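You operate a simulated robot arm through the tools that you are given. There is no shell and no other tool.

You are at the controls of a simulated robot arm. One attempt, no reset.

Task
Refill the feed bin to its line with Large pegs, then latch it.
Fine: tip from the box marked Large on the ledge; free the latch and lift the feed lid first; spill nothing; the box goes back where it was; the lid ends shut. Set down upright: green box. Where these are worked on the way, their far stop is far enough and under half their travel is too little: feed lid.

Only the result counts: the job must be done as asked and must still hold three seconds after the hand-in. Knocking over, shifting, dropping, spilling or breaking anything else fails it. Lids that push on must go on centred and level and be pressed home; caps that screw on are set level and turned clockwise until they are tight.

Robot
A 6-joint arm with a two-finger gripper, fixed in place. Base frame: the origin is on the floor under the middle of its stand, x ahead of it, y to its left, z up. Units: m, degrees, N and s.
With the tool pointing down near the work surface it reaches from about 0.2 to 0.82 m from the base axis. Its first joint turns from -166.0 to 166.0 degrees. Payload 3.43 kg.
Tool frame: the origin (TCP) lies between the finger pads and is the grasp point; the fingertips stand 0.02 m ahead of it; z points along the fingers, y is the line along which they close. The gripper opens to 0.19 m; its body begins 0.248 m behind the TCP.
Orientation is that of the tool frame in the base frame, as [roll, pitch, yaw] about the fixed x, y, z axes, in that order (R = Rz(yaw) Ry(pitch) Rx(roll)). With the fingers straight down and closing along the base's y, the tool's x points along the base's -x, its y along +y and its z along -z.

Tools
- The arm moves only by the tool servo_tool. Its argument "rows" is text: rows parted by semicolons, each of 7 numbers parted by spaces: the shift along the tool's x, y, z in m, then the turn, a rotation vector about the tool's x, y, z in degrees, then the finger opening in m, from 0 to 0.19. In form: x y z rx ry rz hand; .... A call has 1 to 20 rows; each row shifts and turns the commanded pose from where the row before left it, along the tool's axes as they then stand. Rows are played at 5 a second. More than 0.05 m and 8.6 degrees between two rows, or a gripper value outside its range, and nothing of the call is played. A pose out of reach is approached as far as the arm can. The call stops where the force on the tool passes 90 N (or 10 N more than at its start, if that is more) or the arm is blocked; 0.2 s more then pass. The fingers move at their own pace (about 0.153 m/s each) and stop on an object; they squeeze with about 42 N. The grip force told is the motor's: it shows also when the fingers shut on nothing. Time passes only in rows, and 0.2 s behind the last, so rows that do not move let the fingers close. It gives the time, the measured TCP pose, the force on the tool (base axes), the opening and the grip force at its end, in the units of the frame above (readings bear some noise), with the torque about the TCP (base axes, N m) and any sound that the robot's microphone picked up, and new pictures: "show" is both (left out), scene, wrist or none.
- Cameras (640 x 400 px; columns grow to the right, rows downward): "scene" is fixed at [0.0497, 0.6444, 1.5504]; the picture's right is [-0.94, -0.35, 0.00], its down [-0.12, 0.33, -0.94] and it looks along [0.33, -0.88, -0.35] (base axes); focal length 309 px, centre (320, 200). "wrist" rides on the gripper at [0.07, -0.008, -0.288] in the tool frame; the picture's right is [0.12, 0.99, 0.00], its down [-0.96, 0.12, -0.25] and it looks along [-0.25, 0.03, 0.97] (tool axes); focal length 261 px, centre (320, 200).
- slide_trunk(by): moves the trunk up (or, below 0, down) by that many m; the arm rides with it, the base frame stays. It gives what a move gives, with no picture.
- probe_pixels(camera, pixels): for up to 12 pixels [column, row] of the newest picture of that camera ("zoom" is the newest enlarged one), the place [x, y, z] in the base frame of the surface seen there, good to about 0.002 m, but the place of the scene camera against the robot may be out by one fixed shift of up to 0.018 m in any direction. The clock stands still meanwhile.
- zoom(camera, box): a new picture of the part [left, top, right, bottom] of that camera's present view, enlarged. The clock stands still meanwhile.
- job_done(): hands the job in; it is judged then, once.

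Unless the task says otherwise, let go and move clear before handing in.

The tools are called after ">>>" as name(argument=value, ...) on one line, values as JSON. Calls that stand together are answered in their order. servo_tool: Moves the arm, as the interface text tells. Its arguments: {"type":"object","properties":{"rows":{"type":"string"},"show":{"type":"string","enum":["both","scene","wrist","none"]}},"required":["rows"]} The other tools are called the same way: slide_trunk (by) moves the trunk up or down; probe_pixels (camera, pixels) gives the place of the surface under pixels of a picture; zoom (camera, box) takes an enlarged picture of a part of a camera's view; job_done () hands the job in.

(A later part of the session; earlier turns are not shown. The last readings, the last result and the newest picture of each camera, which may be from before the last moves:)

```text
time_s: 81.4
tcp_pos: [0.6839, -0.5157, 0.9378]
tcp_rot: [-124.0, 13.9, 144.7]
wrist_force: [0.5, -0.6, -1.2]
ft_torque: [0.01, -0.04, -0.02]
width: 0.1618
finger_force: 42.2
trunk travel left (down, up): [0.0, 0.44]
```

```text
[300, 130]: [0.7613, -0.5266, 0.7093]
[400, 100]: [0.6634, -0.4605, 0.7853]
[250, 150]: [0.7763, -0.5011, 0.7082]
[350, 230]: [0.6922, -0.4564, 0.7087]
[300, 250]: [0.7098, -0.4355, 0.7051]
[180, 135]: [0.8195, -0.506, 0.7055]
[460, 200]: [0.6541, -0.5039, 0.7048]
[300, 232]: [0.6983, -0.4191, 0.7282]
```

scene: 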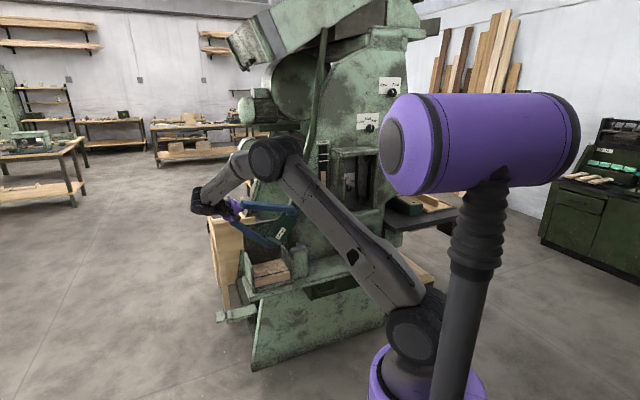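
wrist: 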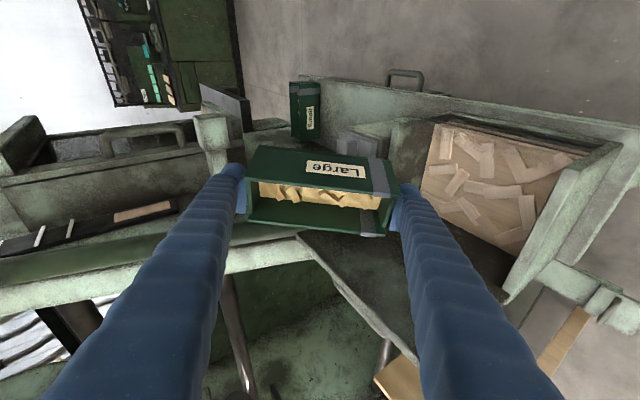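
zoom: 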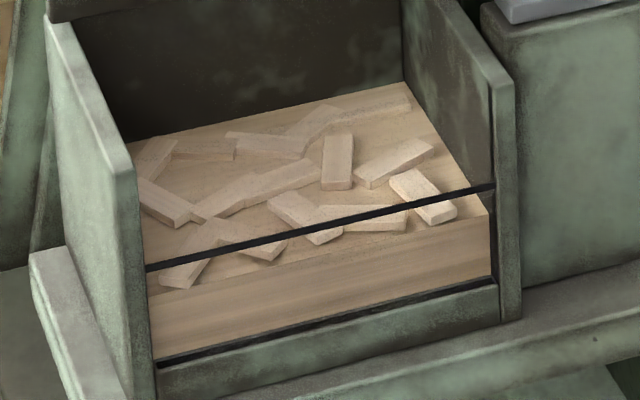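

Flow has stopped with the base at ≈0.705, so more tilt is needed for the rest. I'll add 3° and hold.

>>> servo_tool(rows="0 0 0 2.72 0 -1.27 0.12; 0 0 0 0 0 0 0.12; 0 0 0 0 0 0 0.12; 0 0 0 0 0 0 0.12; 0 0 0 0 0 0 0.12; 0 0 0 0 0 0 0.12; 0 0 0 0 0 0 0.12; 0 0 0 0 0 0 0.12", show="scene")

>>> zoom(camera="scene", box=[245, 250, 300, 292])

>>> probe_pixels(camera="zoom", pixels=[[300, 130], [250, 150], [350, 220], [300, 245], [180, 135], [460, 200], [390, 170], [300, 232]])

```text
time_s: 83.2
tcp_pos: [0.6843, -0.5163, 0.9377]
tcp_rot: [-121.0, 12.9, 145.4]
wrist_force: [0.2, 0.0, -1.5]
ft_torque: [-0.04, -0.03, 0.02]
width: 0.1617
finger_force: 42.0
trunk travel left (down, up): [0.0, 0.44]
```

scene: 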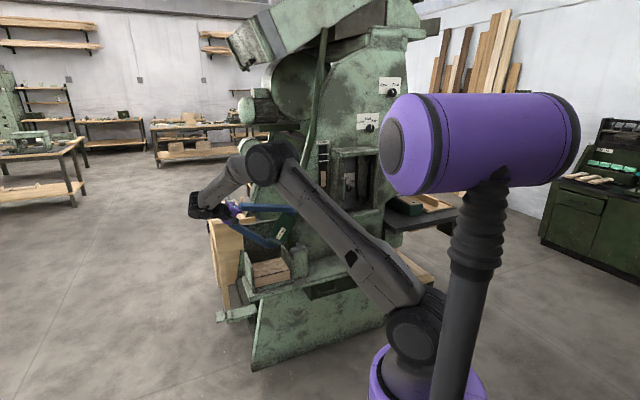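

```text
9.52 times, centred on (272, 271) of scene
```

zoom: 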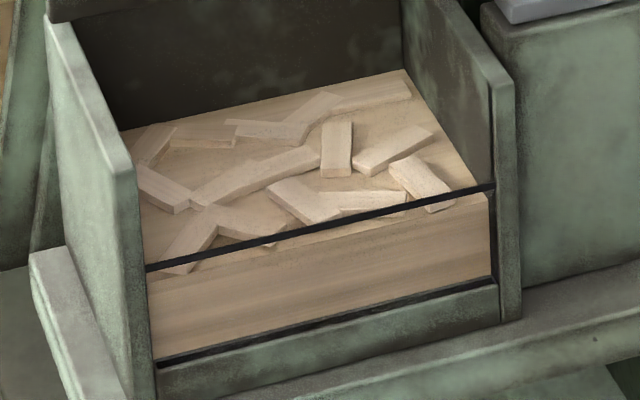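

```text
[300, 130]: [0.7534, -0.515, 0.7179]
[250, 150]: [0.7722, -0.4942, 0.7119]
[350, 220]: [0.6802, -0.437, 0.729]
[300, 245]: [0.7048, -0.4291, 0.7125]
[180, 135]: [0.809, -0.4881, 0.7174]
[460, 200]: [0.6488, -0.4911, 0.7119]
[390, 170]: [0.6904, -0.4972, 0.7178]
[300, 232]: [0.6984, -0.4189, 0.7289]
```

The level is now close below the line. I'll cross-check with the wrist camera before adding more.

>>> servo_tool(rows="0 0 0 0 0 0 0.12", show="both")

>>> zoom(camera="wrist", box=[410, 90, 640, 290])

```text
time_s: 83.6
tcp_pos: [0.684, -0.5145, 0.9376]
tcp_rot: [-121.0, 12.8, 145.4]
wrist_force: [-0.6, 0.3, -1.7]
ft_torque: [-0.02, -0.02, -0.02]
width: 0.1617
finger_force: 42.0
trunk travel left (down, up): [0.0, 0.44]
```

scene: 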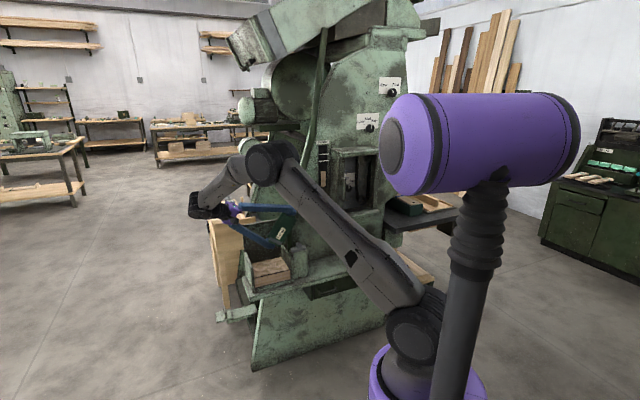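
wrist: 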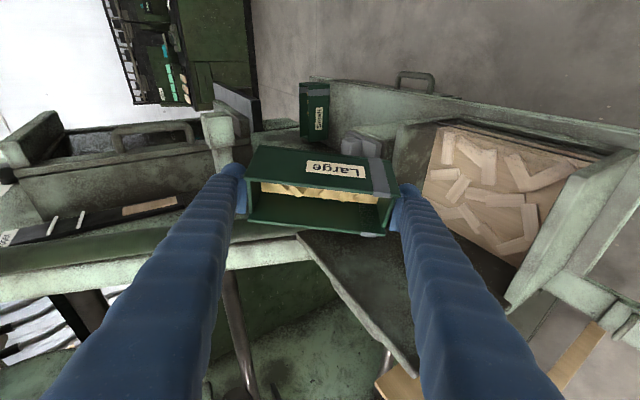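

```text
2.00 times, centred on (525, 190) of wrist
```

zoom: 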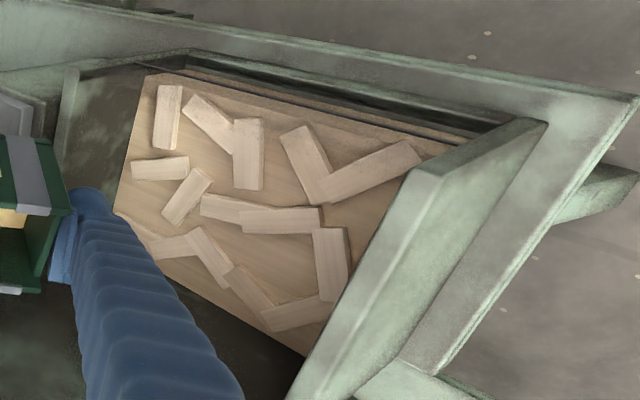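

I'll probe the surface and the line from this wrist view.

>>> probe_pixels(camera="zoom", pixels=[[270, 165], [140, 145], [290, 270], [180, 225], [360, 140], [240, 100], [250, 85], [300, 98], [350, 110], [420, 126], [200, 75], [490, 150]])

```text
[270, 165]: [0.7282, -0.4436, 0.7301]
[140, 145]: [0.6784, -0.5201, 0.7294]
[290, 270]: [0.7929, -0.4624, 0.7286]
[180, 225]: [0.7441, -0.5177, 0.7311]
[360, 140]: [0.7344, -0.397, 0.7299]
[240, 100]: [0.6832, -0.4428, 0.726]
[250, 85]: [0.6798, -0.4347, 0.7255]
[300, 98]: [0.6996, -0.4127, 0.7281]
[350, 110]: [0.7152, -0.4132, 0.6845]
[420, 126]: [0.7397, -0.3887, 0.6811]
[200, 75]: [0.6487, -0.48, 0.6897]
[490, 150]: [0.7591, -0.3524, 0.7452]
```

By the wrist camera, the base is at 0.7295 and the line at 0.7463, so about 17 mm remain. I'll tip 4° more and hold.

>>> servo_tool(rows="0 0 0 1.81 0 -0.85 0.12; 0 0 0 1.81 0 -0.85 0.12; 0 0 0 0 0 0 0.12; 0 0 0 0 0 0 0.12; 0 0 0 0 0 0 0.12; 0 0 0 0 0 0 0.12; 0 0 0 0 0 0 0.12; 0 0 0 0 0 0 0.12; 0 0 0 0 0 0 0.12; 0 0 0 0 0 0 0.12", show="both")

>>> zoom(camera="scene", box=[245, 250, 300, 292])

>>> zoom(camera="wrist", box=[220, 130, 420, 250])

>>> zoom(camera="wrist", box=[410, 90, 640, 290])

```text
time_s: 85.8
tcp_pos: [0.6853, -0.5158, 0.9387]
tcp_rot: [-117.2, 11.2, 146.3]
wrist_force: [-0.3, -0.1, -1.9]
ft_torque: [-0.03, -0.03, 0.0]
width: 0.1618
finger_force: 41.6
trunk travel left (down, up): [0.0, 0.44]
```

scene: 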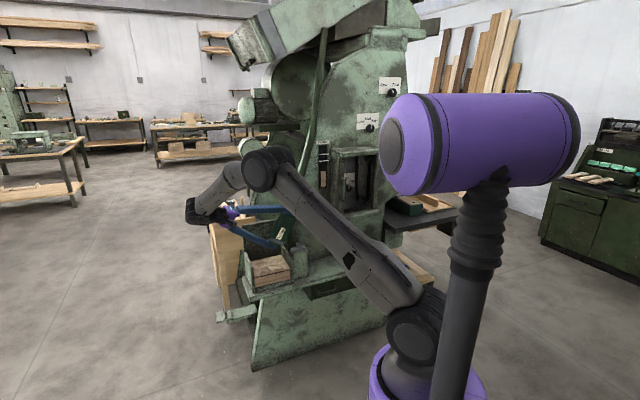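
wrist: 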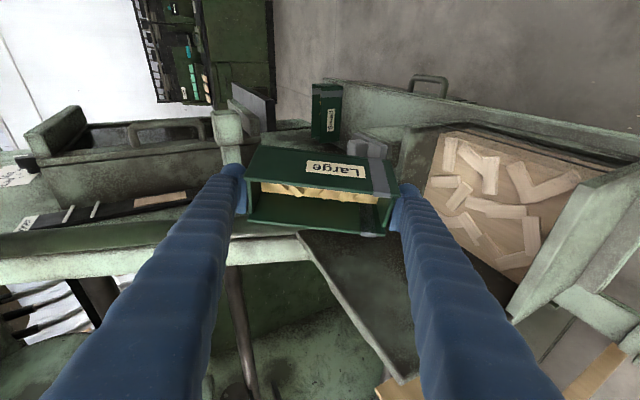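

```text
9.52 times, centred on (272, 271) of scene
```

zoom: 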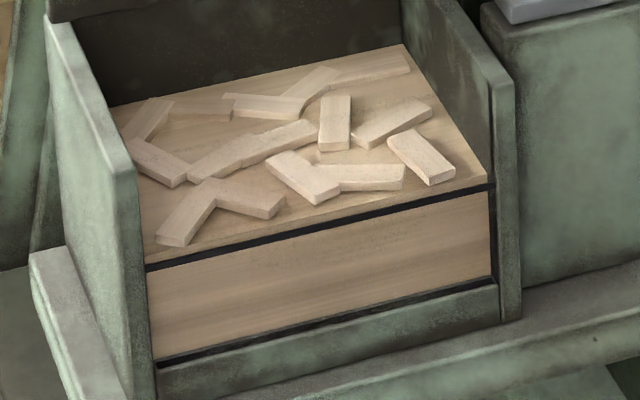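

```text
3.20 times, centred on (320, 190) of wrist
```

zoom: 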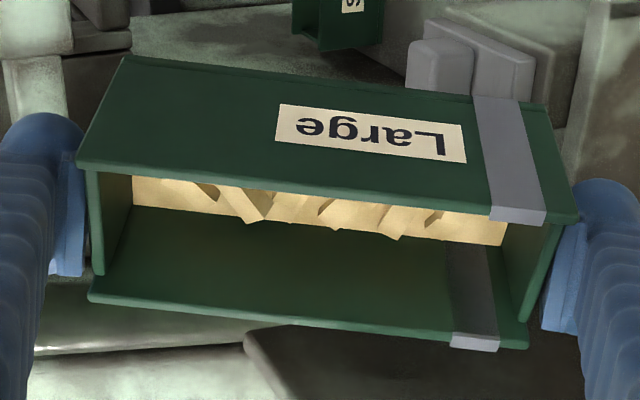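

```text
2.00 times, centred on (525, 190) of wrist
```

zoom: 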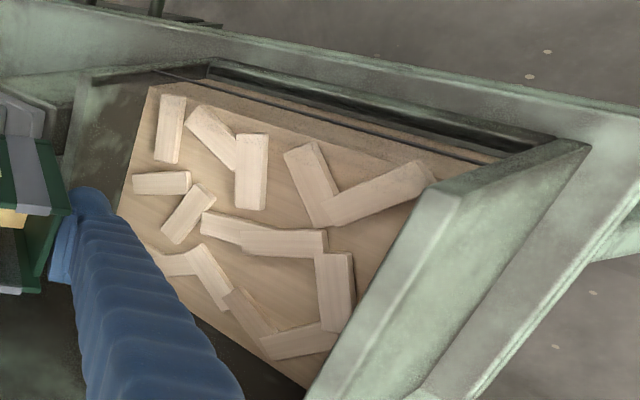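

The level has risen markedly and looks about at the line. I'll probe right away (the clock stands still).

>>> probe_pixels(camera="zoom", pixels=[[140, 160], [275, 175], [300, 290], [190, 250], [375, 150], [280, 110], [230, 160], [300, 96], [350, 112], [420, 132], [460, 143], [250, 85]])

>>> probe_pixels(camera="scene", pixels=[[271, 260], [282, 258], [262, 263], [290, 268], [268, 272], [275, 276], [280, 273], [262, 278], [285, 272], [268, 275]])

```text
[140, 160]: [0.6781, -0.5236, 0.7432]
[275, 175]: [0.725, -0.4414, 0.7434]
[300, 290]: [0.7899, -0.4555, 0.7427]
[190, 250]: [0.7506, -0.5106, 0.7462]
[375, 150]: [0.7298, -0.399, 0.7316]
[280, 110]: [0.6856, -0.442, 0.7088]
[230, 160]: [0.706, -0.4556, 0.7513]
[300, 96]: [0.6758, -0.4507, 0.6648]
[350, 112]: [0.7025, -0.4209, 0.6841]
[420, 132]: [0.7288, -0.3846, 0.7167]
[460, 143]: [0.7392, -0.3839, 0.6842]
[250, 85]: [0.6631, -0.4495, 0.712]
```

```text
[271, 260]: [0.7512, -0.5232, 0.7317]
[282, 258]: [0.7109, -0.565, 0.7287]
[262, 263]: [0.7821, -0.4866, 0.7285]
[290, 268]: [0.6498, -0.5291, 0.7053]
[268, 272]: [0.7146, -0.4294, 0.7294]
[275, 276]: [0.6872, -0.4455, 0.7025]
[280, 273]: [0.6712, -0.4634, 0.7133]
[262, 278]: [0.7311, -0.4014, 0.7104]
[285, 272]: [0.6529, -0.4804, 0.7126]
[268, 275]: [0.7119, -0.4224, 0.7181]
```

Base reads 0.7286 with the line at 0.7287 in the same camera, so the bin is at its line. I'll tip the box back right away.

>>> servo_tool(rows="0 0 0 -7.25 0 3.4 0.12; 0 0 0 -7.25 0 3.4 0.12; 0 0 0 -7.25 0 3.4 0.12; 0 0 0 -7.25 0 3.4 0.12; 0 0 0 -7.25 0 3.4 0.12; 0 0 0 -7.25 0 3.4 0.12; 0 0 0 0 0 0 0.12", show="both")

>>> zoom(camera="scene", box=[225, 200, 325, 300])

>>> zoom(camera="scene", box=[245, 250, 300, 292])

>>> probe_pixels(camera="zoom", pixels=[[240, 115], [370, 75], [160, 200], [440, 130], [350, 150], [250, 237], [420, 200], [200, 240], [130, 110]])

```text
time_s: 87.4
tcp_pos: [0.6828, -0.516, 0.9373]
tcp_rot: [-166.2, 23.8, 129.7]
wrist_force: [0.0, -0.3, 0.0]
ft_torque: [0.04, -0.06, 0.03]
width: 0.162
finger_force: 42.8
trunk travel left (down, up): [0.0, 0.44]
```

scene: 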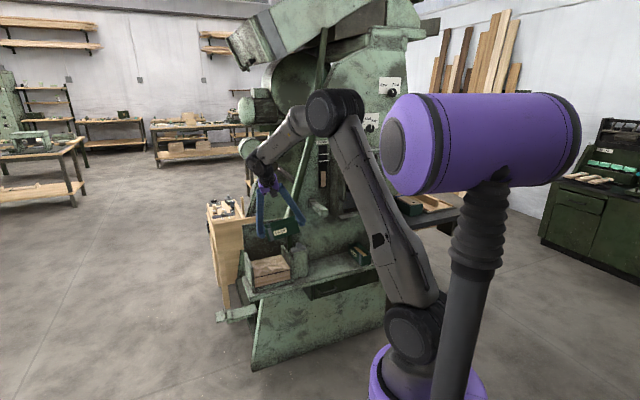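
wrist: 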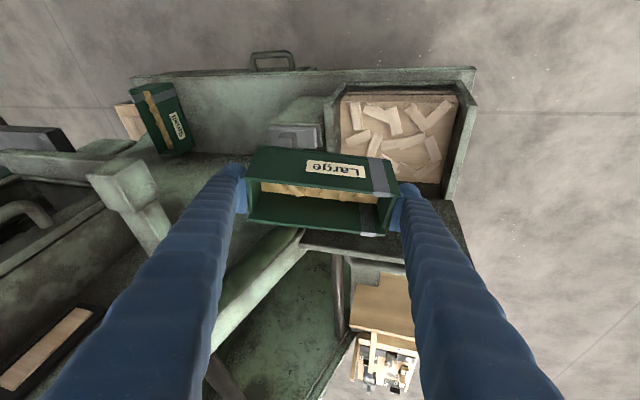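

```text
4.00 times, centred on (275, 250) of scene
```

zoom: 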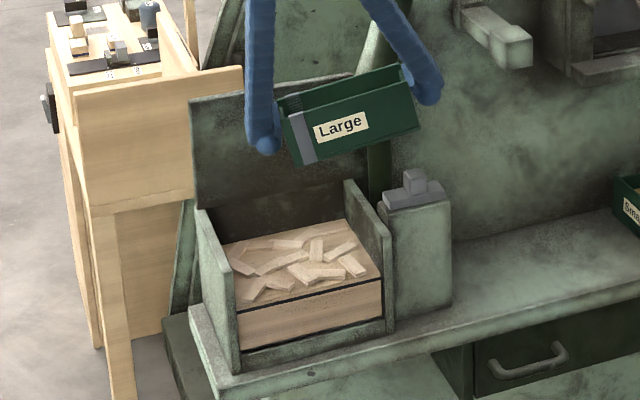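

```text
9.52 times, centred on (272, 271) of scene
```

zoom: 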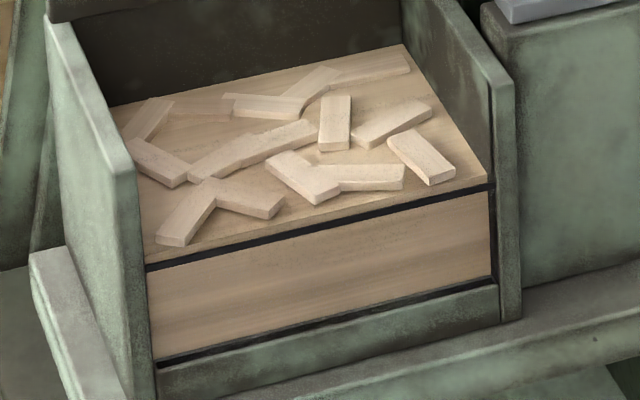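

```text
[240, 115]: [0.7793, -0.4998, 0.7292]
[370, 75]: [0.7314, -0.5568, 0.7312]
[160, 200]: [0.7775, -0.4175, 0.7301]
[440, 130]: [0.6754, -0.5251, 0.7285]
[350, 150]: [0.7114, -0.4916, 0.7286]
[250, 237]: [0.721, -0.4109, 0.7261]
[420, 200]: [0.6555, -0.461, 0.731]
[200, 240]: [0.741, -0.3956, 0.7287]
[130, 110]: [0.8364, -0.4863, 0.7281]
```

The level holds right at the line and nothing has spilled. Now I'll raise the trunk back by 0.1 (to the height I used at the box's place) and carry the box outward.

>>> slide_trunk(by=0.1)

>>> servo_tool(rows="0.03 0.0018 0.0023 0 0 0 0.12; 0.0361 0.0022 0.0028 0 0 0 0.12; 0.0361 0.0022 0.0028 0 0 0 0.12; 0.0361 0.0022 0.0028 0 0 0 0.12; 0.0361 0.0022 0.0028 0 0 0 0.12; 0 0 0 0 0 0 0.12", show="both")

```text
time_s: 88.8
tcp_pos: [0.6848, -0.5151, 1.0368]
tcp_rot: [-166.1, 23.9, 129.8]
wrist_force: [-0.4, 0.2, -1.7]
ft_torque: [-0.03, 0.01, 0.0]
width: 0.1617
finger_force: 42.0
trunk travel left (down, up): [-0.1, 0.34]
```

```text
time_s: 90.2
tcp_pos: [0.5904, -0.393, 0.9532]
tcp_rot: [-166.1, 23.8, 129.8]
wrist_force: [-0.4, -0.3, -1.5]
ft_torque: [-0.07, 0.01, -0.05]
width: 0.1619
finger_force: 42.4
trunk travel left (down, up): [-0.1, 0.34]
```

scene: 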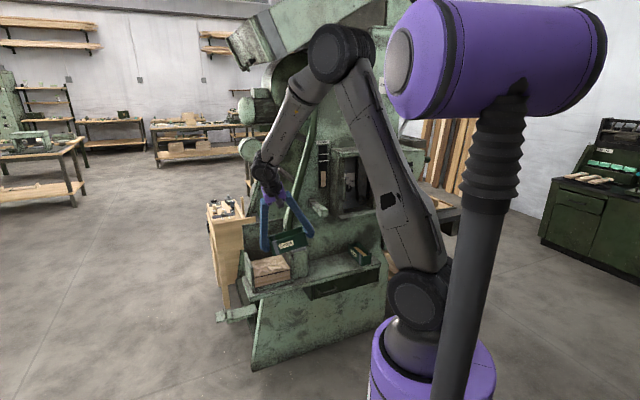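
wrist: 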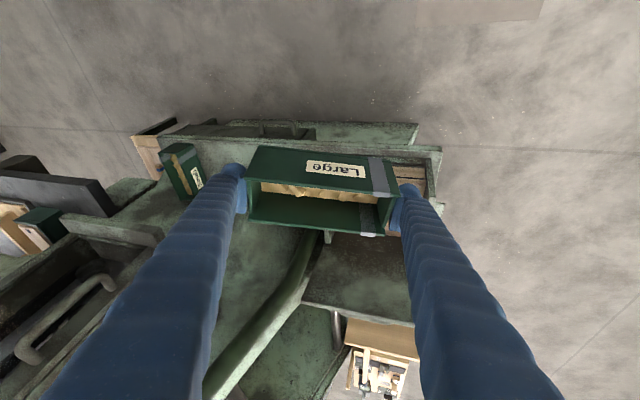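

Smooth so far. I'll level the box again and take out the yaw.

>>> servo_tool(rows="0 0 0 -6.3 0 2.95 0.12; 0 0 0 -6.3 0 2.95 0.12; 0 0 0 -2.4 0 -5.2 0.12; 0 0 0 -2.4 0 -5.2 0.12; 0 0 0 0 0 0 0.12", show="none")

```text
time_s: 91.3
tcp_pos: [0.589, -0.3942, 0.9528]
tcp_rot: [178.6, 24.8, 134.9]
wrist_force: [-0.2, -0.6, -0.2]
ft_torque: [0.0, 0.0, 0.0]
width: 0.162
finger_force: 41.5
trunk travel left (down, up): [-0.1, 0.34]
```

The box is level at u≈0.138. To get back past the straight-wrist zone, I'll descend while moving toward u=0, like the way I came, in small batches.

>>> servo_tool(rows="0.0111 -0.019 0.024 0.7 0 0 0.12; 0.0111 -0.019 0.024 0.7 0 0 0.12; 0.0052 -0.0275 0.0155 0 0 0 0.12; 0.0052 -0.0275 0.0155 0 0 0 0.12; 0 0 0 0 0 0 0.12", show="wrist")

```text
time_s: 92.5
tcp_pos: [0.5266, -0.4612, 0.8671]
tcp_rot: [180.0, 24.7, 135.0]
wrist_force: [-0.2, -0.8, -1.8]
ft_torque: [0.04, -0.04, -0.01]
width: 0.1619
finger_force: 42.6
trunk travel left (down, up): [-0.1, 0.34]
```

wrist: 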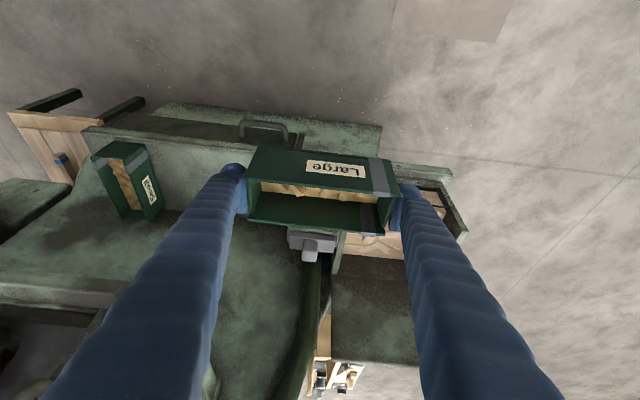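

No reach trouble. I'll continue through u=0.

>>> servo_tool(rows="0.0052 -0.0275 0.0155 0 0 0 0.12; 0.0052 -0.0275 0.0155 0 0 0 0.12; 0.0052 -0.0275 0.0155 0 0 0 0.12; 0 0 0 0 0 0 0.12", show="none")

```text
time_s: 93.5
tcp_pos: [0.4833, -0.5163, 0.8361]
tcp_rot: [173.1, 24.0, 115.2]
wrist_force: [0.8, 0.7, -1.3]
ft_torque: [-0.09, 0.1, 0.05]
width: 0.1619
finger_force: 42.0
out of reach, approached as far as the arm can: row 1, 2
trunk travel left (down, up): [-0.1, 0.34]
```

I'm right at the straight-wrist point, and the box turned about 20° in yaw though it's still near level. I'll move on past it, a bit lower and toward the box's place, holding this orientation.

>>> servo_tool(rows="0.0013 -0.0235 0.0135 0 0 0 0.12; 0.0013 -0.0235 0.0135 0 0 0 0.12; 0.0013 -0.0235 0.0135 0 0 0 0.12; 0 0 0 0 0 0 0.12", show="both")

```text
time_s: 94.5
tcp_pos: [0.4491, -0.5666, 0.7969]
tcp_rot: [179.9, 24.7, 134.9]
wrist_force: [-0.5, -0.2, -1.9]
ft_torque: [0.02, -0.03, 0.0]
width: 0.1618
finger_force: 41.8
trunk travel left (down, up): [-0.1, 0.34]
```

scene: 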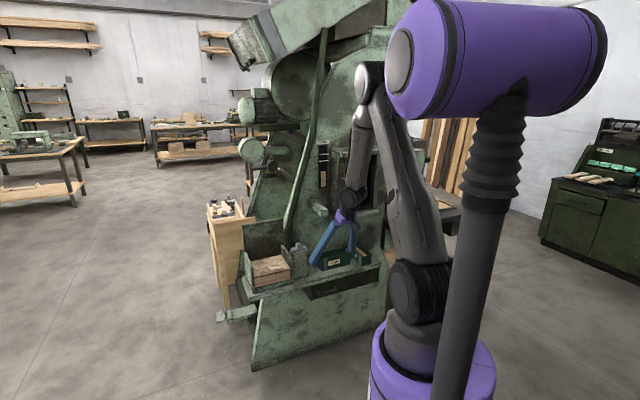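
wrist: 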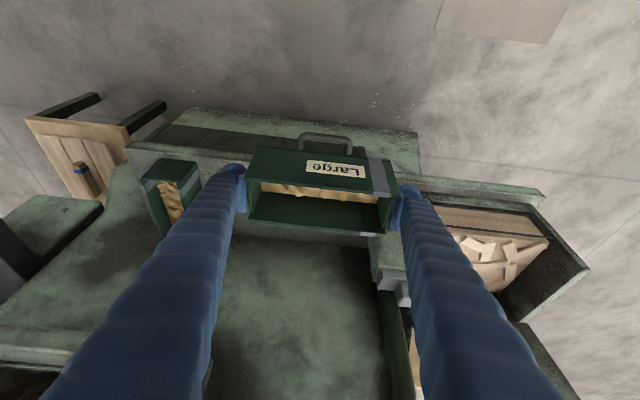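

The orientation caught up and the box is level, now at u≈-0.083. I'll carry it toward its original spot on the ledge.

>>> servo_tool(rows="0.0027 -0.0183 0.0081 0 -0.15 0 0.12; 0.0027 -0.0183 0.0081 0 -0.15 0 0.12; -0.018 0 0.0248 0 0 0 0.12; -0.018 0 0.0248 0 0 0 0.12; -0.018 0 0.0248 0 0 0 0.12; 0 0 0 0 0 0 0.12", show="both")

```text
time_s: 96.0
tcp_pos: [0.4807, -0.6514, 0.7346]
tcp_rot: [-180.0, 25.0, 134.9]
wrist_force: [-0.1, -0.5, -2.1]
ft_torque: [0.03, -0.03, -0.02]
width: 0.1618
finger_force: 42.3
trunk travel left (down, up): [-0.1, 0.34]
```

scene: 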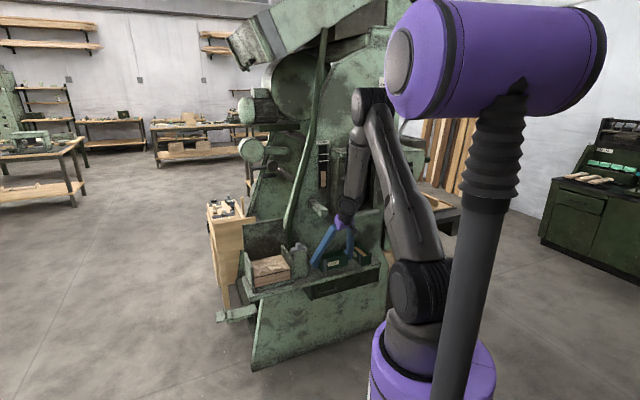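
wrist: 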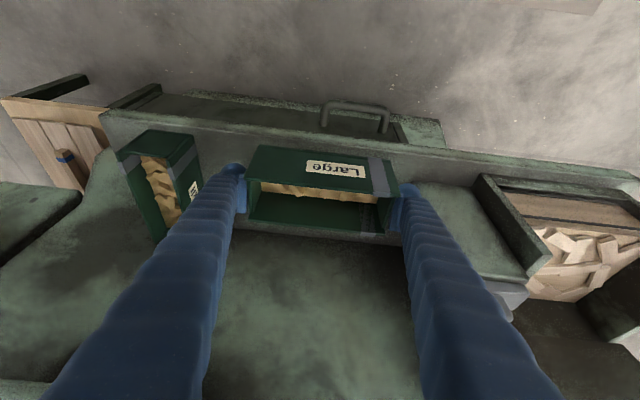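

On course. I'll go to 20 mm above the resting place.

>>> servo_tool(rows="-0.0126 0.0004 0.015 0 0 0 0.12; -0.0126 0.0004 0.015 0 0 0 0.12; -0.0125 0.0003 0.015 0 0 0 0.12; 0 0 0 0 0 0 0.12; 0 0 0 0 0 0 0.12", show="wrist")

>>> zoom(camera="scene", box=[290, 225, 380, 285])

```text
time_s: 97.2
tcp_pos: [0.5187, -0.6868, 0.7106]
tcp_rot: [-180.0, 25.0, 134.8]
wrist_force: [-0.2, -0.8, -1.7]
ft_torque: [-0.02, -0.02, 0.03]
width: 0.162
finger_force: 41.9
trunk travel left (down, up): [-0.1, 0.34]
```

wrist: 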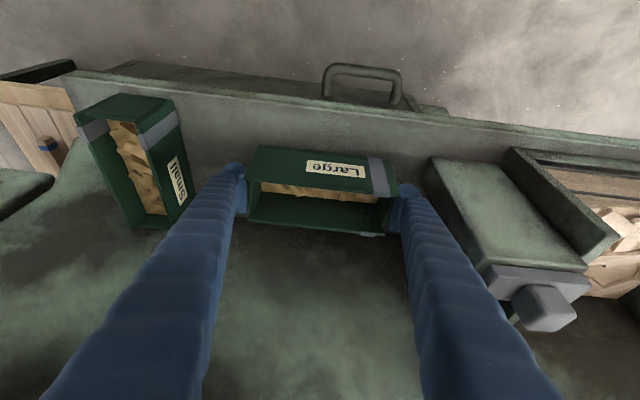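

```text
6.67 times, centred on (335, 255) of scene
```

zoom: 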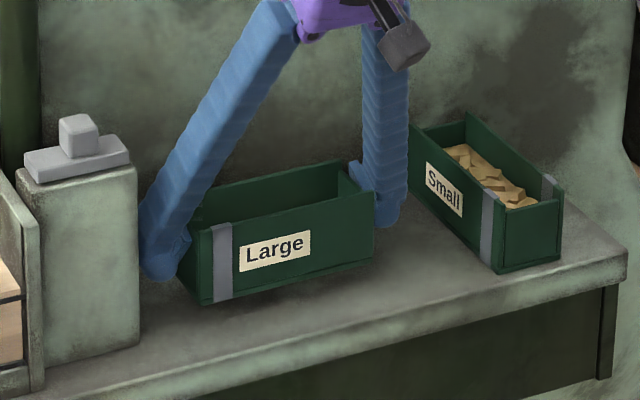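

The box hangs level over its spot. I'll lower it in small steps while watching the force.

>>> servo_tool(rows="0.0025 -0.0004 0.0052 0 0 0 0.12; 0.0025 -0.0004 0.0052 0 0 0 0.12; 0.001 0 0.0036 0 0 0 0.12; 0.001 0 0.0025 0 0 0 0.12; 0 0 0 0 0 0 0.12", show="none")

```text
time_s: 98.3
tcp_pos: [0.5196, -0.6897, 0.6923]
tcp_rot: [-179.9, 25.0, 134.9]
wrist_force: [0.0, -0.2, -0.8]
ft_torque: [0.0, -0.02, -0.02]
width: 0.1619
finger_force: 41.6
trunk travel left (down, up): [-0.1, 0.34]
```

Almost there, with a millimetre of correction left. I'll set it down.

>>> servo_tool(rows="0.0018 0.0005 0.0004 0 0 0 0.12; 0.0008 0.0002 0.0018 0 0 0 0.12; 0 0 0 0 0 0 0.12", show="wrist")

>>> zoom(camera="scene", box=[290, 225, 380, 285])

```text
time_s: 99.2
tcp_pos: [0.5184, -0.687, 0.6914]
tcp_rot: [180.0, 25.2, 134.9]
wrist_force: [-3.8, 0.8, 12.5]
ft_torque: [0.58, -0.82, 0.19]
width: 0.1617
finger_force: 42.1
trunk travel left (down, up): [-0.1, 0.34]
```

wrist: 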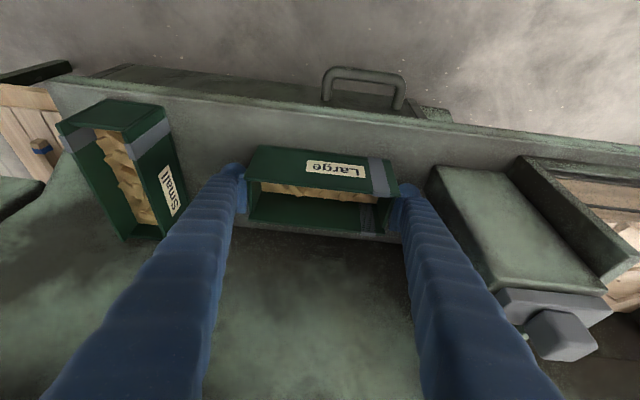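

```text
6.67 times, centred on (335, 255) of scene
```

zoom: 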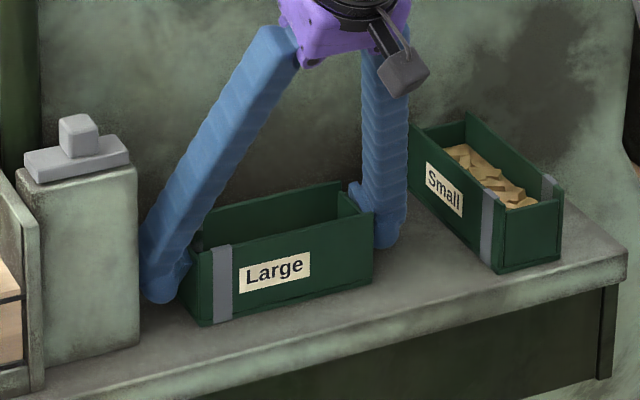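

Contact force of 12 N shows the box is resting on the ledge within about 1.5 mm of its original place. I'll open the fingers and back off along them.

>>> servo_tool(rows="0 0 0 0 0 0 0.163; 0 0 0 0 0 0 0.165; 0 0 0 0 0 0 0.17; 0 0 0 0 0 0 0.172; 0 0 -0.01 0 0 0 0.172; 0 0 -0.02 0 0 0 0.172; 0 0 -0.03 0 0 0 0.172; 0 0 -0.03 0 0 0 0.172; 0 0 0 0 0 0 0.172", show="both")

>>> zoom(camera="wrist", box=[200, 90, 440, 240])

>>> zoom(camera="scene", box=[290, 225, 380, 285])

```text
time_s: 101.2
tcp_pos: [0.4911, -0.6608, 0.772]
tcp_rot: [179.9, 25.0, 134.9]
wrist_force: [-0.1, -0.4, -0.1]
ft_torque: [-0.02, 0.02, 0.01]
width: 0.172
finger_force: 0.1
trunk travel left (down, up): [-0.1, 0.34]
```

scene: 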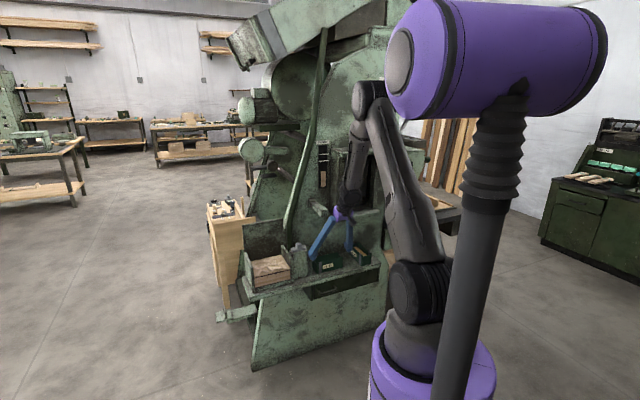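
wrist: 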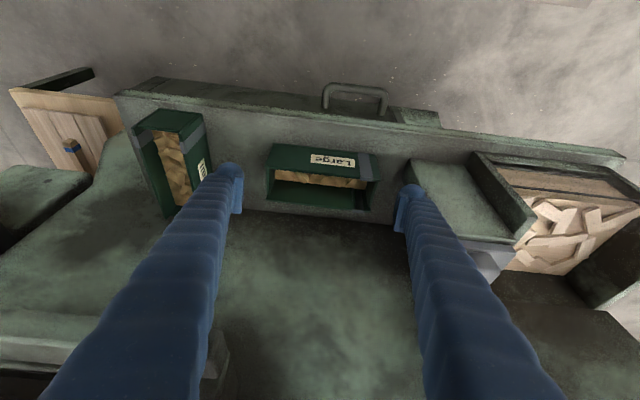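

```text
2.67 times, centred on (320, 165) of wrist
```

zoom: 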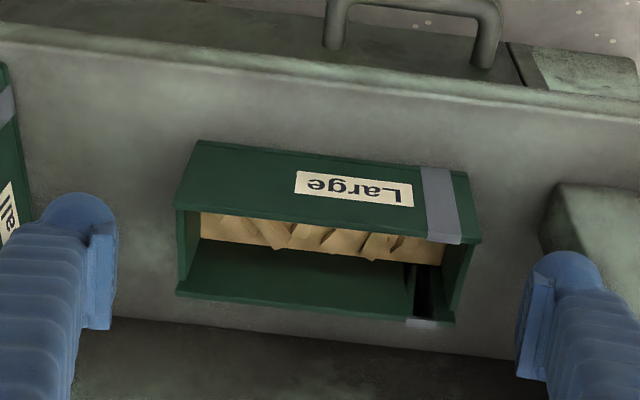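

```text
6.67 times, centred on (335, 255) of scene
```

zoom: 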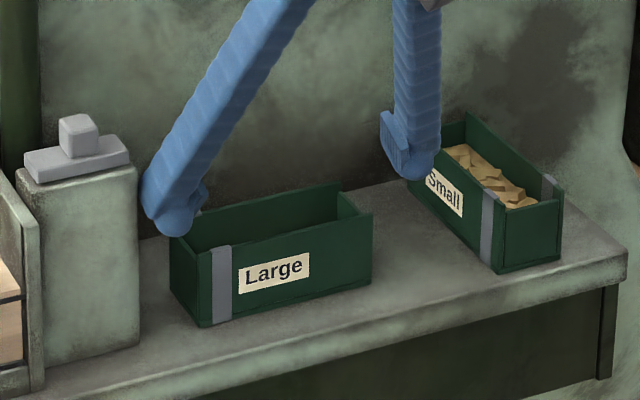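

The box stands upright on the ledge. I'll compare its corners with the original readings.

>>> zoom(camera="scene", box=[300, 235, 390, 290])

>>> probe_pixels(camera="zoom", pixels=[[122, 205], [122, 275], [304, 168], [304, 230], [272, 128], [200, 220], [125, 207], [302, 228]])

>>> probe_pixels(camera="wrist", pixels=[[269, 166], [377, 182], [268, 198], [369, 207], [275, 145], [372, 155]])

```text
7.11 times, centred on (345, 262) of scene
```

zoom: 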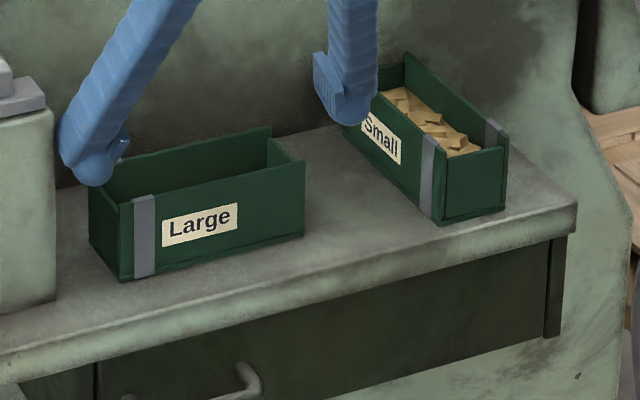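

```text
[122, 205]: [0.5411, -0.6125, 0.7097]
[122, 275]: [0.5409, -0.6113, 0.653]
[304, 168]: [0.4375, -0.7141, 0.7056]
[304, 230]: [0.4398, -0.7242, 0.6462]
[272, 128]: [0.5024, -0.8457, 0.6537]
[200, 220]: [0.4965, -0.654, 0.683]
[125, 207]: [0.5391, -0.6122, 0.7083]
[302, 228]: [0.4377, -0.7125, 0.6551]
```

```text
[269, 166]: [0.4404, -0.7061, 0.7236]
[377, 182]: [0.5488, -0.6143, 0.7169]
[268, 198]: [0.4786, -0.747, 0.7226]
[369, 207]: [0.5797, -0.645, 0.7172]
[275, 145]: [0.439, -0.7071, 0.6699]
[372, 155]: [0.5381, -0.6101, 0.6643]
```

The box is back within about 2 mm of where it was. Now I'll retrace the earlier safe route (high in front of the ledge) back toward the open lid.

>>> servo_tool(rows="0.0065 -0.0008 -0.0317 0 0 0 0.172; 0.0065 -0.0008 -0.0317 0 0 0 0.172; 0.0065 -0.0008 -0.0317 0 0 0 0.172; 0.0065 -0.0008 -0.0317 0 0 0 0.172; 0.0065 -0.0008 -0.0317 0 0 0 0.16; 0.0065 -0.0008 -0.0317 0 0 0 0.14; 0 0 0 0 0 0 0.13", show="none")

>>> servo_tool(rows="-0.0009 0.037 -0.0154 0 0 0 0.13; -0.0009 0.037 -0.0154 0 0 0 0.13; -0.0009 0.037 -0.0154 0 0 0 0.13; -0.0009 0.037 -0.0154 0 0 0 0.13; -0.0009 0.037 -0.0154 0 0 0 0.13; -0.0009 0.037 -0.0154 0 0 0 0.13; -0.0009 0.037 -0.0154 0 0 0 0.13; 0 0 0 0 0 0 0.13", show="none")

```text
time_s: 102.8
tcp_pos: [0.407, -0.5817, 0.929]
tcp_rot: [-180.0, 25.0, 134.9]
wrist_force: [0.2, 0.3, 0.5]
ft_torque: [-0.06, -0.02, -0.02]
width: 0.1298
finger_force: 0.1
trunk travel left (down, up): [-0.1, 0.34]
```

```text
time_s: 104.5
tcp_pos: [0.5443, -0.3987, 0.9864]
tcp_rot: [173.4, 28.1, 131.3]
wrist_force: [0.0, 0.1, 0.4]
ft_torque: [-0.08, 0.03, -0.05]
width: 0.1297
finger_force: 0.1
out of reach, approached as far as the arm can: row 3, 4, 5, 6, 7
trunk travel left (down, up): [-0.1, 0.34]
```

The wrist is wound toward its other limit now, so the grip orientation isn't available here, but turning the tool +30° in yaw moves away from that limit. Lid and latch can both be pushed, so yaw isn't critical; I'll yaw +30° with closed fingers.

>>> servo_tool(rows="0 0 0 -3.2 0 -6.8 0.08; 0 0 0 -3.2 0 -6.8 0.04; 0 0 0 -3.2 0 -6.8 0.0; 0 0 0 -3.2 0 -6.8 0.0; 0 0 0 0 0 0 0.0; 0 0 0 0 0 0 0.0", show="both")

```text
time_s: 106.0
tcp_pos: [0.5521, -0.3934, 0.9963]
tcp_rot: [177.7, 29.1, 162.9]
wrist_force: [0.7, 0.1, -0.1]
ft_torque: [-0.06, 0.0, -0.04]
width: 0.0
finger_force: 33.7
trunk travel left (down, up): [-0.1, 0.34]
```

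scene: 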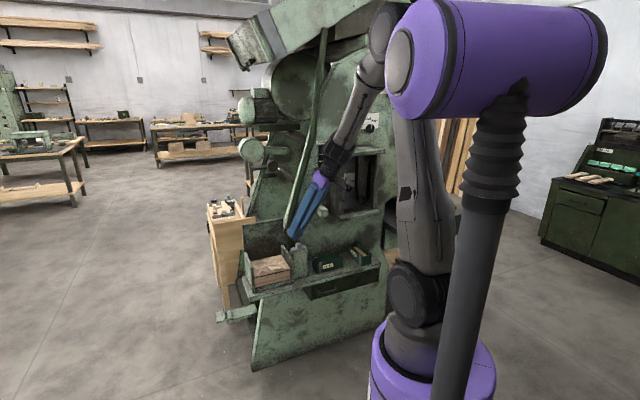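
wrist: 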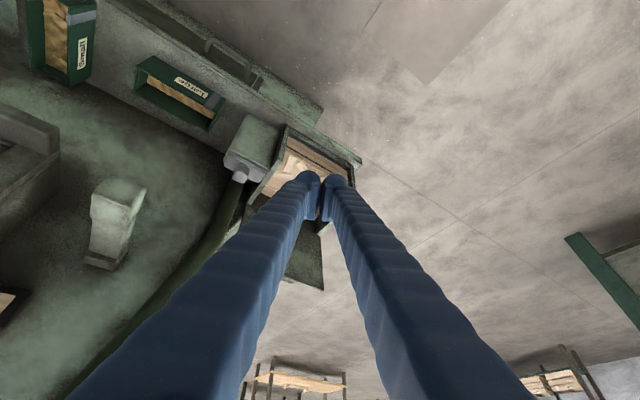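

The tool now has free room. I'll raise it and carry the closed fingers over the lid's top edge to a spot behind the handle.

>>> servo_tool(rows="-0.0195 0.0014 -0.0349 0 0 0 0; -0.0336 -0.0105 0.0195 0 0 0 0; -0.0336 -0.0105 0.0195 0 0 0 0; -0.0336 -0.0105 0.0195 0 0 0 0; -0.0336 -0.0105 0.0195 0 0 0 0; -0.0336 -0.0105 0.0195 0 0 0 0; 0 0 0 0 0 0 0", show="both")

```text
time_s: 107.5
tcp_pos: [0.7249, -0.4984, 1.0298]
tcp_rot: [177.8, 29.0, 162.7]
wrist_force: [0.8, 0.8, -0.4]
ft_torque: [0.06, -0.01, 0.06]
width: 0.0
finger_force: 34.4
trunk travel left (down, up): [-0.1, 0.34]
```

scene: 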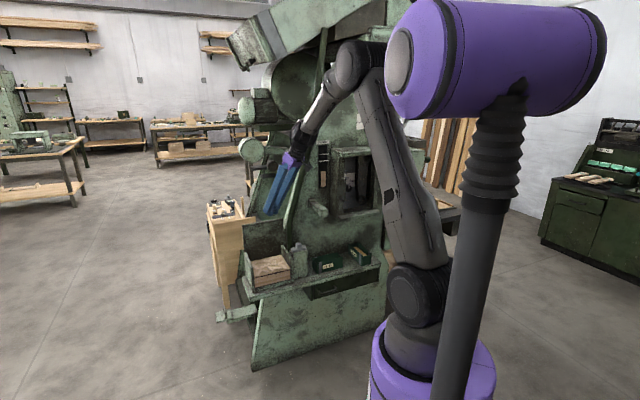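
wrist: 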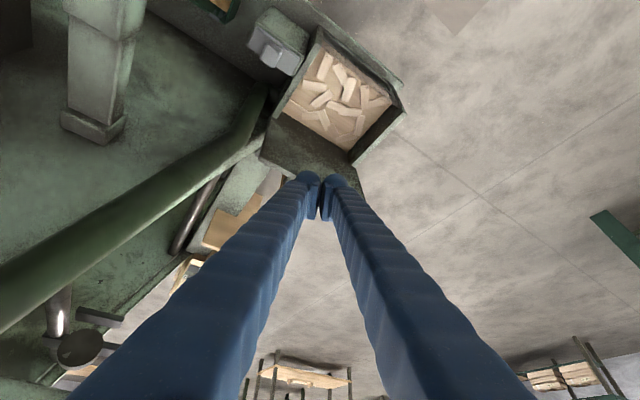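

Clear of the lid's edge. I'll continue until the fingertips are behind the handle.

>>> servo_tool(rows="-0.0333 -0.0108 0.0219 0 0 0 0; -0.0333 -0.0108 0.0219 0 0 0 0; -0.0333 -0.0108 0.0219 0 0 0 0; 0 0 0 0 0 0 0", show="both")

>>> zoom(camera="wrist", box=[200, 20, 420, 220])

```text
time_s: 108.5
tcp_pos: [0.8326, -0.5618, 1.0208]
tcp_rot: [177.8, 29.0, 162.8]
wrist_force: [0.1, -0.5, 0.3]
ft_torque: [0.05, 0.02, 0.02]
width: 0.0001
finger_force: 34.0
trunk travel left (down, up): [-0.1, 0.34]
```

scene: 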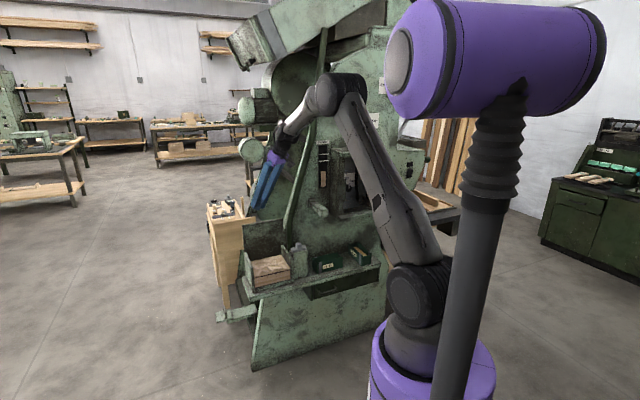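
wrist: 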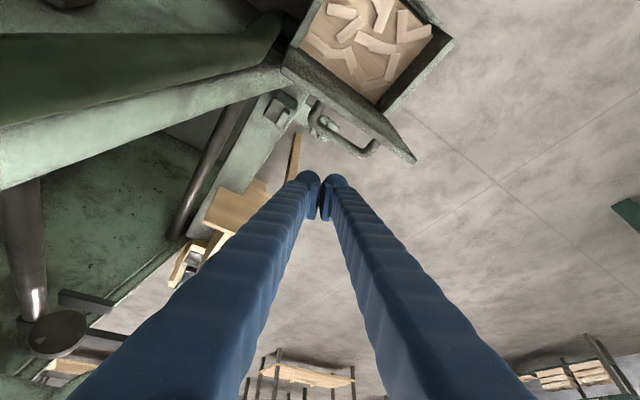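

```text
2.00 times, centred on (310, 120) of wrist
```

zoom: 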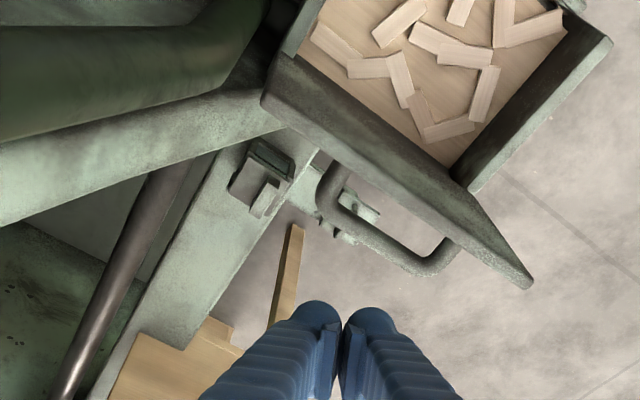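

The view shows the lid, handle and fingertips. I'll probe the handle bar and lid edge.

>>> probe_pixels(camera="zoom", pixels=[[385, 250], [345, 220], [430, 265], [525, 275], [268, 98], [400, 190], [455, 215], [330, 185], [450, 245]])

```text
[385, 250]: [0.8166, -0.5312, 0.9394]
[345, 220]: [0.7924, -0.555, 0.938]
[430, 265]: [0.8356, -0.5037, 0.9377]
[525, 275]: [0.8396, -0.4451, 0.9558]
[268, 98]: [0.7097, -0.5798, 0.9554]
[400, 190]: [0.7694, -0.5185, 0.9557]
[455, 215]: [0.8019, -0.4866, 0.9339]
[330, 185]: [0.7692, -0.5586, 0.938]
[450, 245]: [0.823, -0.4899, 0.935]
```

The handle bar is at v≈-0.953, z≈0.939, just in front of the fingertips. I'll lower the closed fingers behind it.

>>> servo_tool(rows="0.0108 -0.0018 0.0229 0 0 0 0; 0.0108 -0.0018 0.0229 0 0 0 0; 0.0108 -0.0018 0.0229 0 0 0 0; 0 0 0 0 0 0 0", show="wrist")

>>> zoom(camera="wrist", box=[220, 60, 420, 240])

```text
time_s: 109.5
tcp_pos: [0.8354, -0.5647, 0.9433]
tcp_rot: [177.8, 28.9, 162.8]
wrist_force: [0.6, -0.1, 0.9]
ft_torque: [0.03, -0.04, 0.01]
width: 0.0002
finger_force: 34.2
trunk travel left (down, up): [-0.1, 0.34]
```

wrist: 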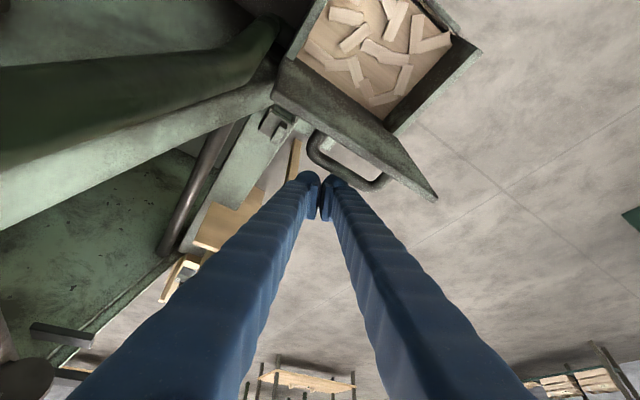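

```text
2.22 times, centred on (320, 150) of wrist
```

zoom: 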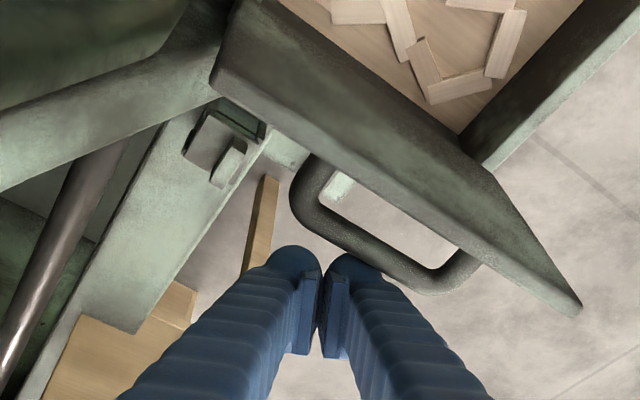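

The tips sit right behind the handle bar. I'll pull outward along +v in small steps to swing the lid forward.

>>> servo_tool(rows="0.0116 0.0073 -0.0062 0 0 0 0; 0.0116 0.0073 -0.0062 0 0 0 0; 0.0116 0.0073 -0.0062 0 0 0 0; 0 0 0 0 0 0 0", show="both")

>>> zoom(camera="wrist", box=[220, 60, 420, 240])

```text
time_s: 110.5
tcp_pos: [0.8029, -0.5324, 0.9447]
tcp_rot: [177.8, 28.9, 162.8]
wrist_force: [0.2, -0.4, -0.1]
ft_torque: [-0.03, -0.01, -0.02]
width: 0.0
finger_force: 34.3
trunk travel left (down, up): [-0.1, 0.34]
```

scene: 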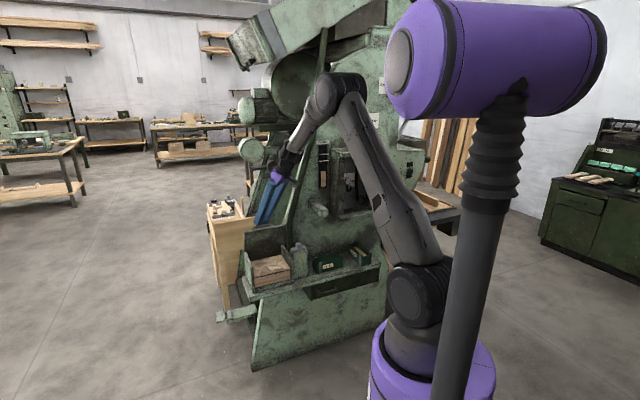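
wrist: 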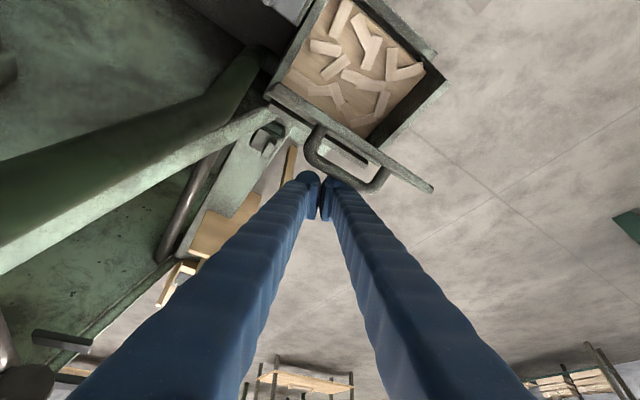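

```text
2.22 times, centred on (320, 150) of wrist
```

zoom: 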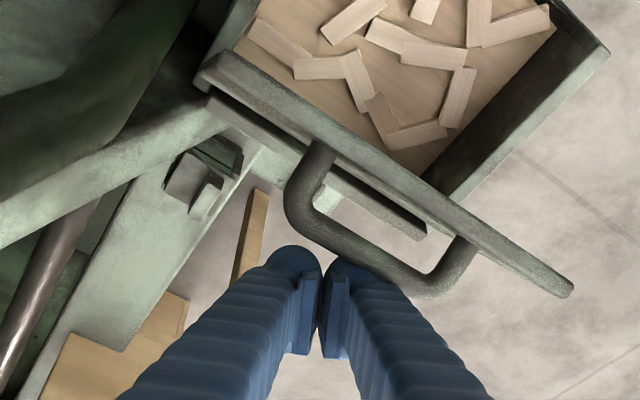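

The lid swings forward with the fingers. I'll continue outward while lowering slightly.

>>> servo_tool(rows="0.014 0.0071 -0.0018 0 0 0 0; 0.014 0.0071 -0.0018 0 0 0 0; 0.014 0.0071 -0.0018 0 0 0 0; 0 0 0 0 0 0 0", show="both")

>>> zoom(camera="wrist", box=[220, 60, 420, 240])

```text
time_s: 111.5
tcp_pos: [0.772, -0.502, 0.9297]
tcp_rot: [177.8, 29.0, 162.8]
wrist_force: [0.3, -0.1, 0.4]
ft_torque: [0.03, 0.02, 0.0]
width: 0.0003
finger_force: 34.6
trunk travel left (down, up): [-0.1, 0.34]
```

scene: 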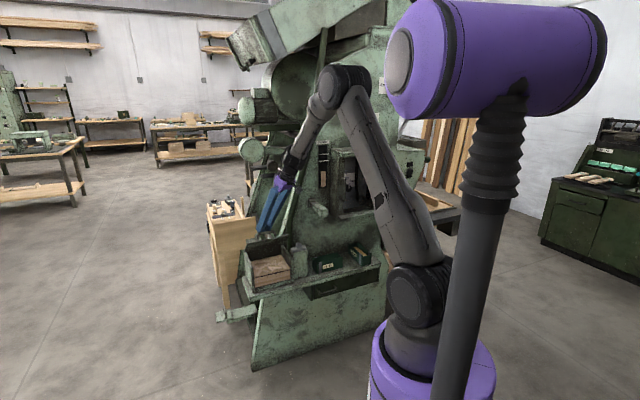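
wrist: 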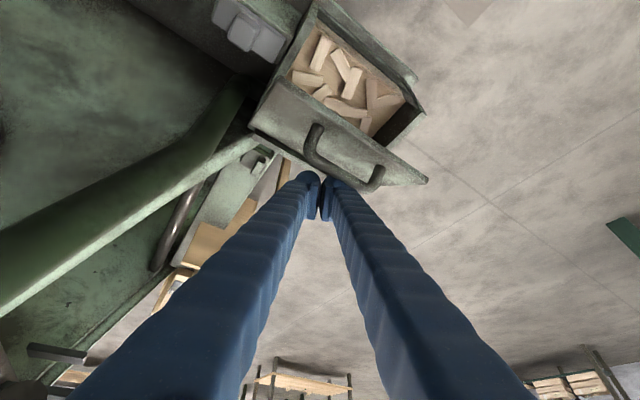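

```text
2.22 times, centred on (320, 150) of wrist
```

zoom: 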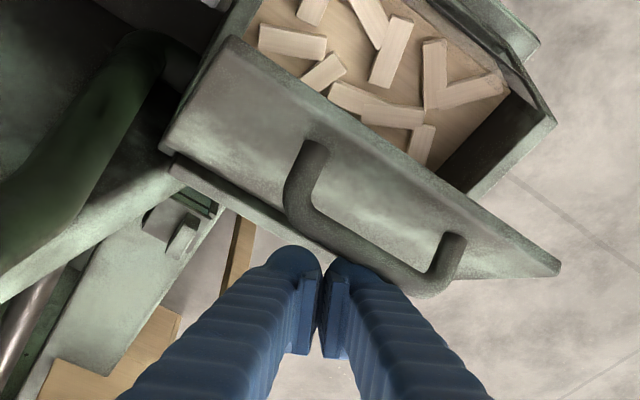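

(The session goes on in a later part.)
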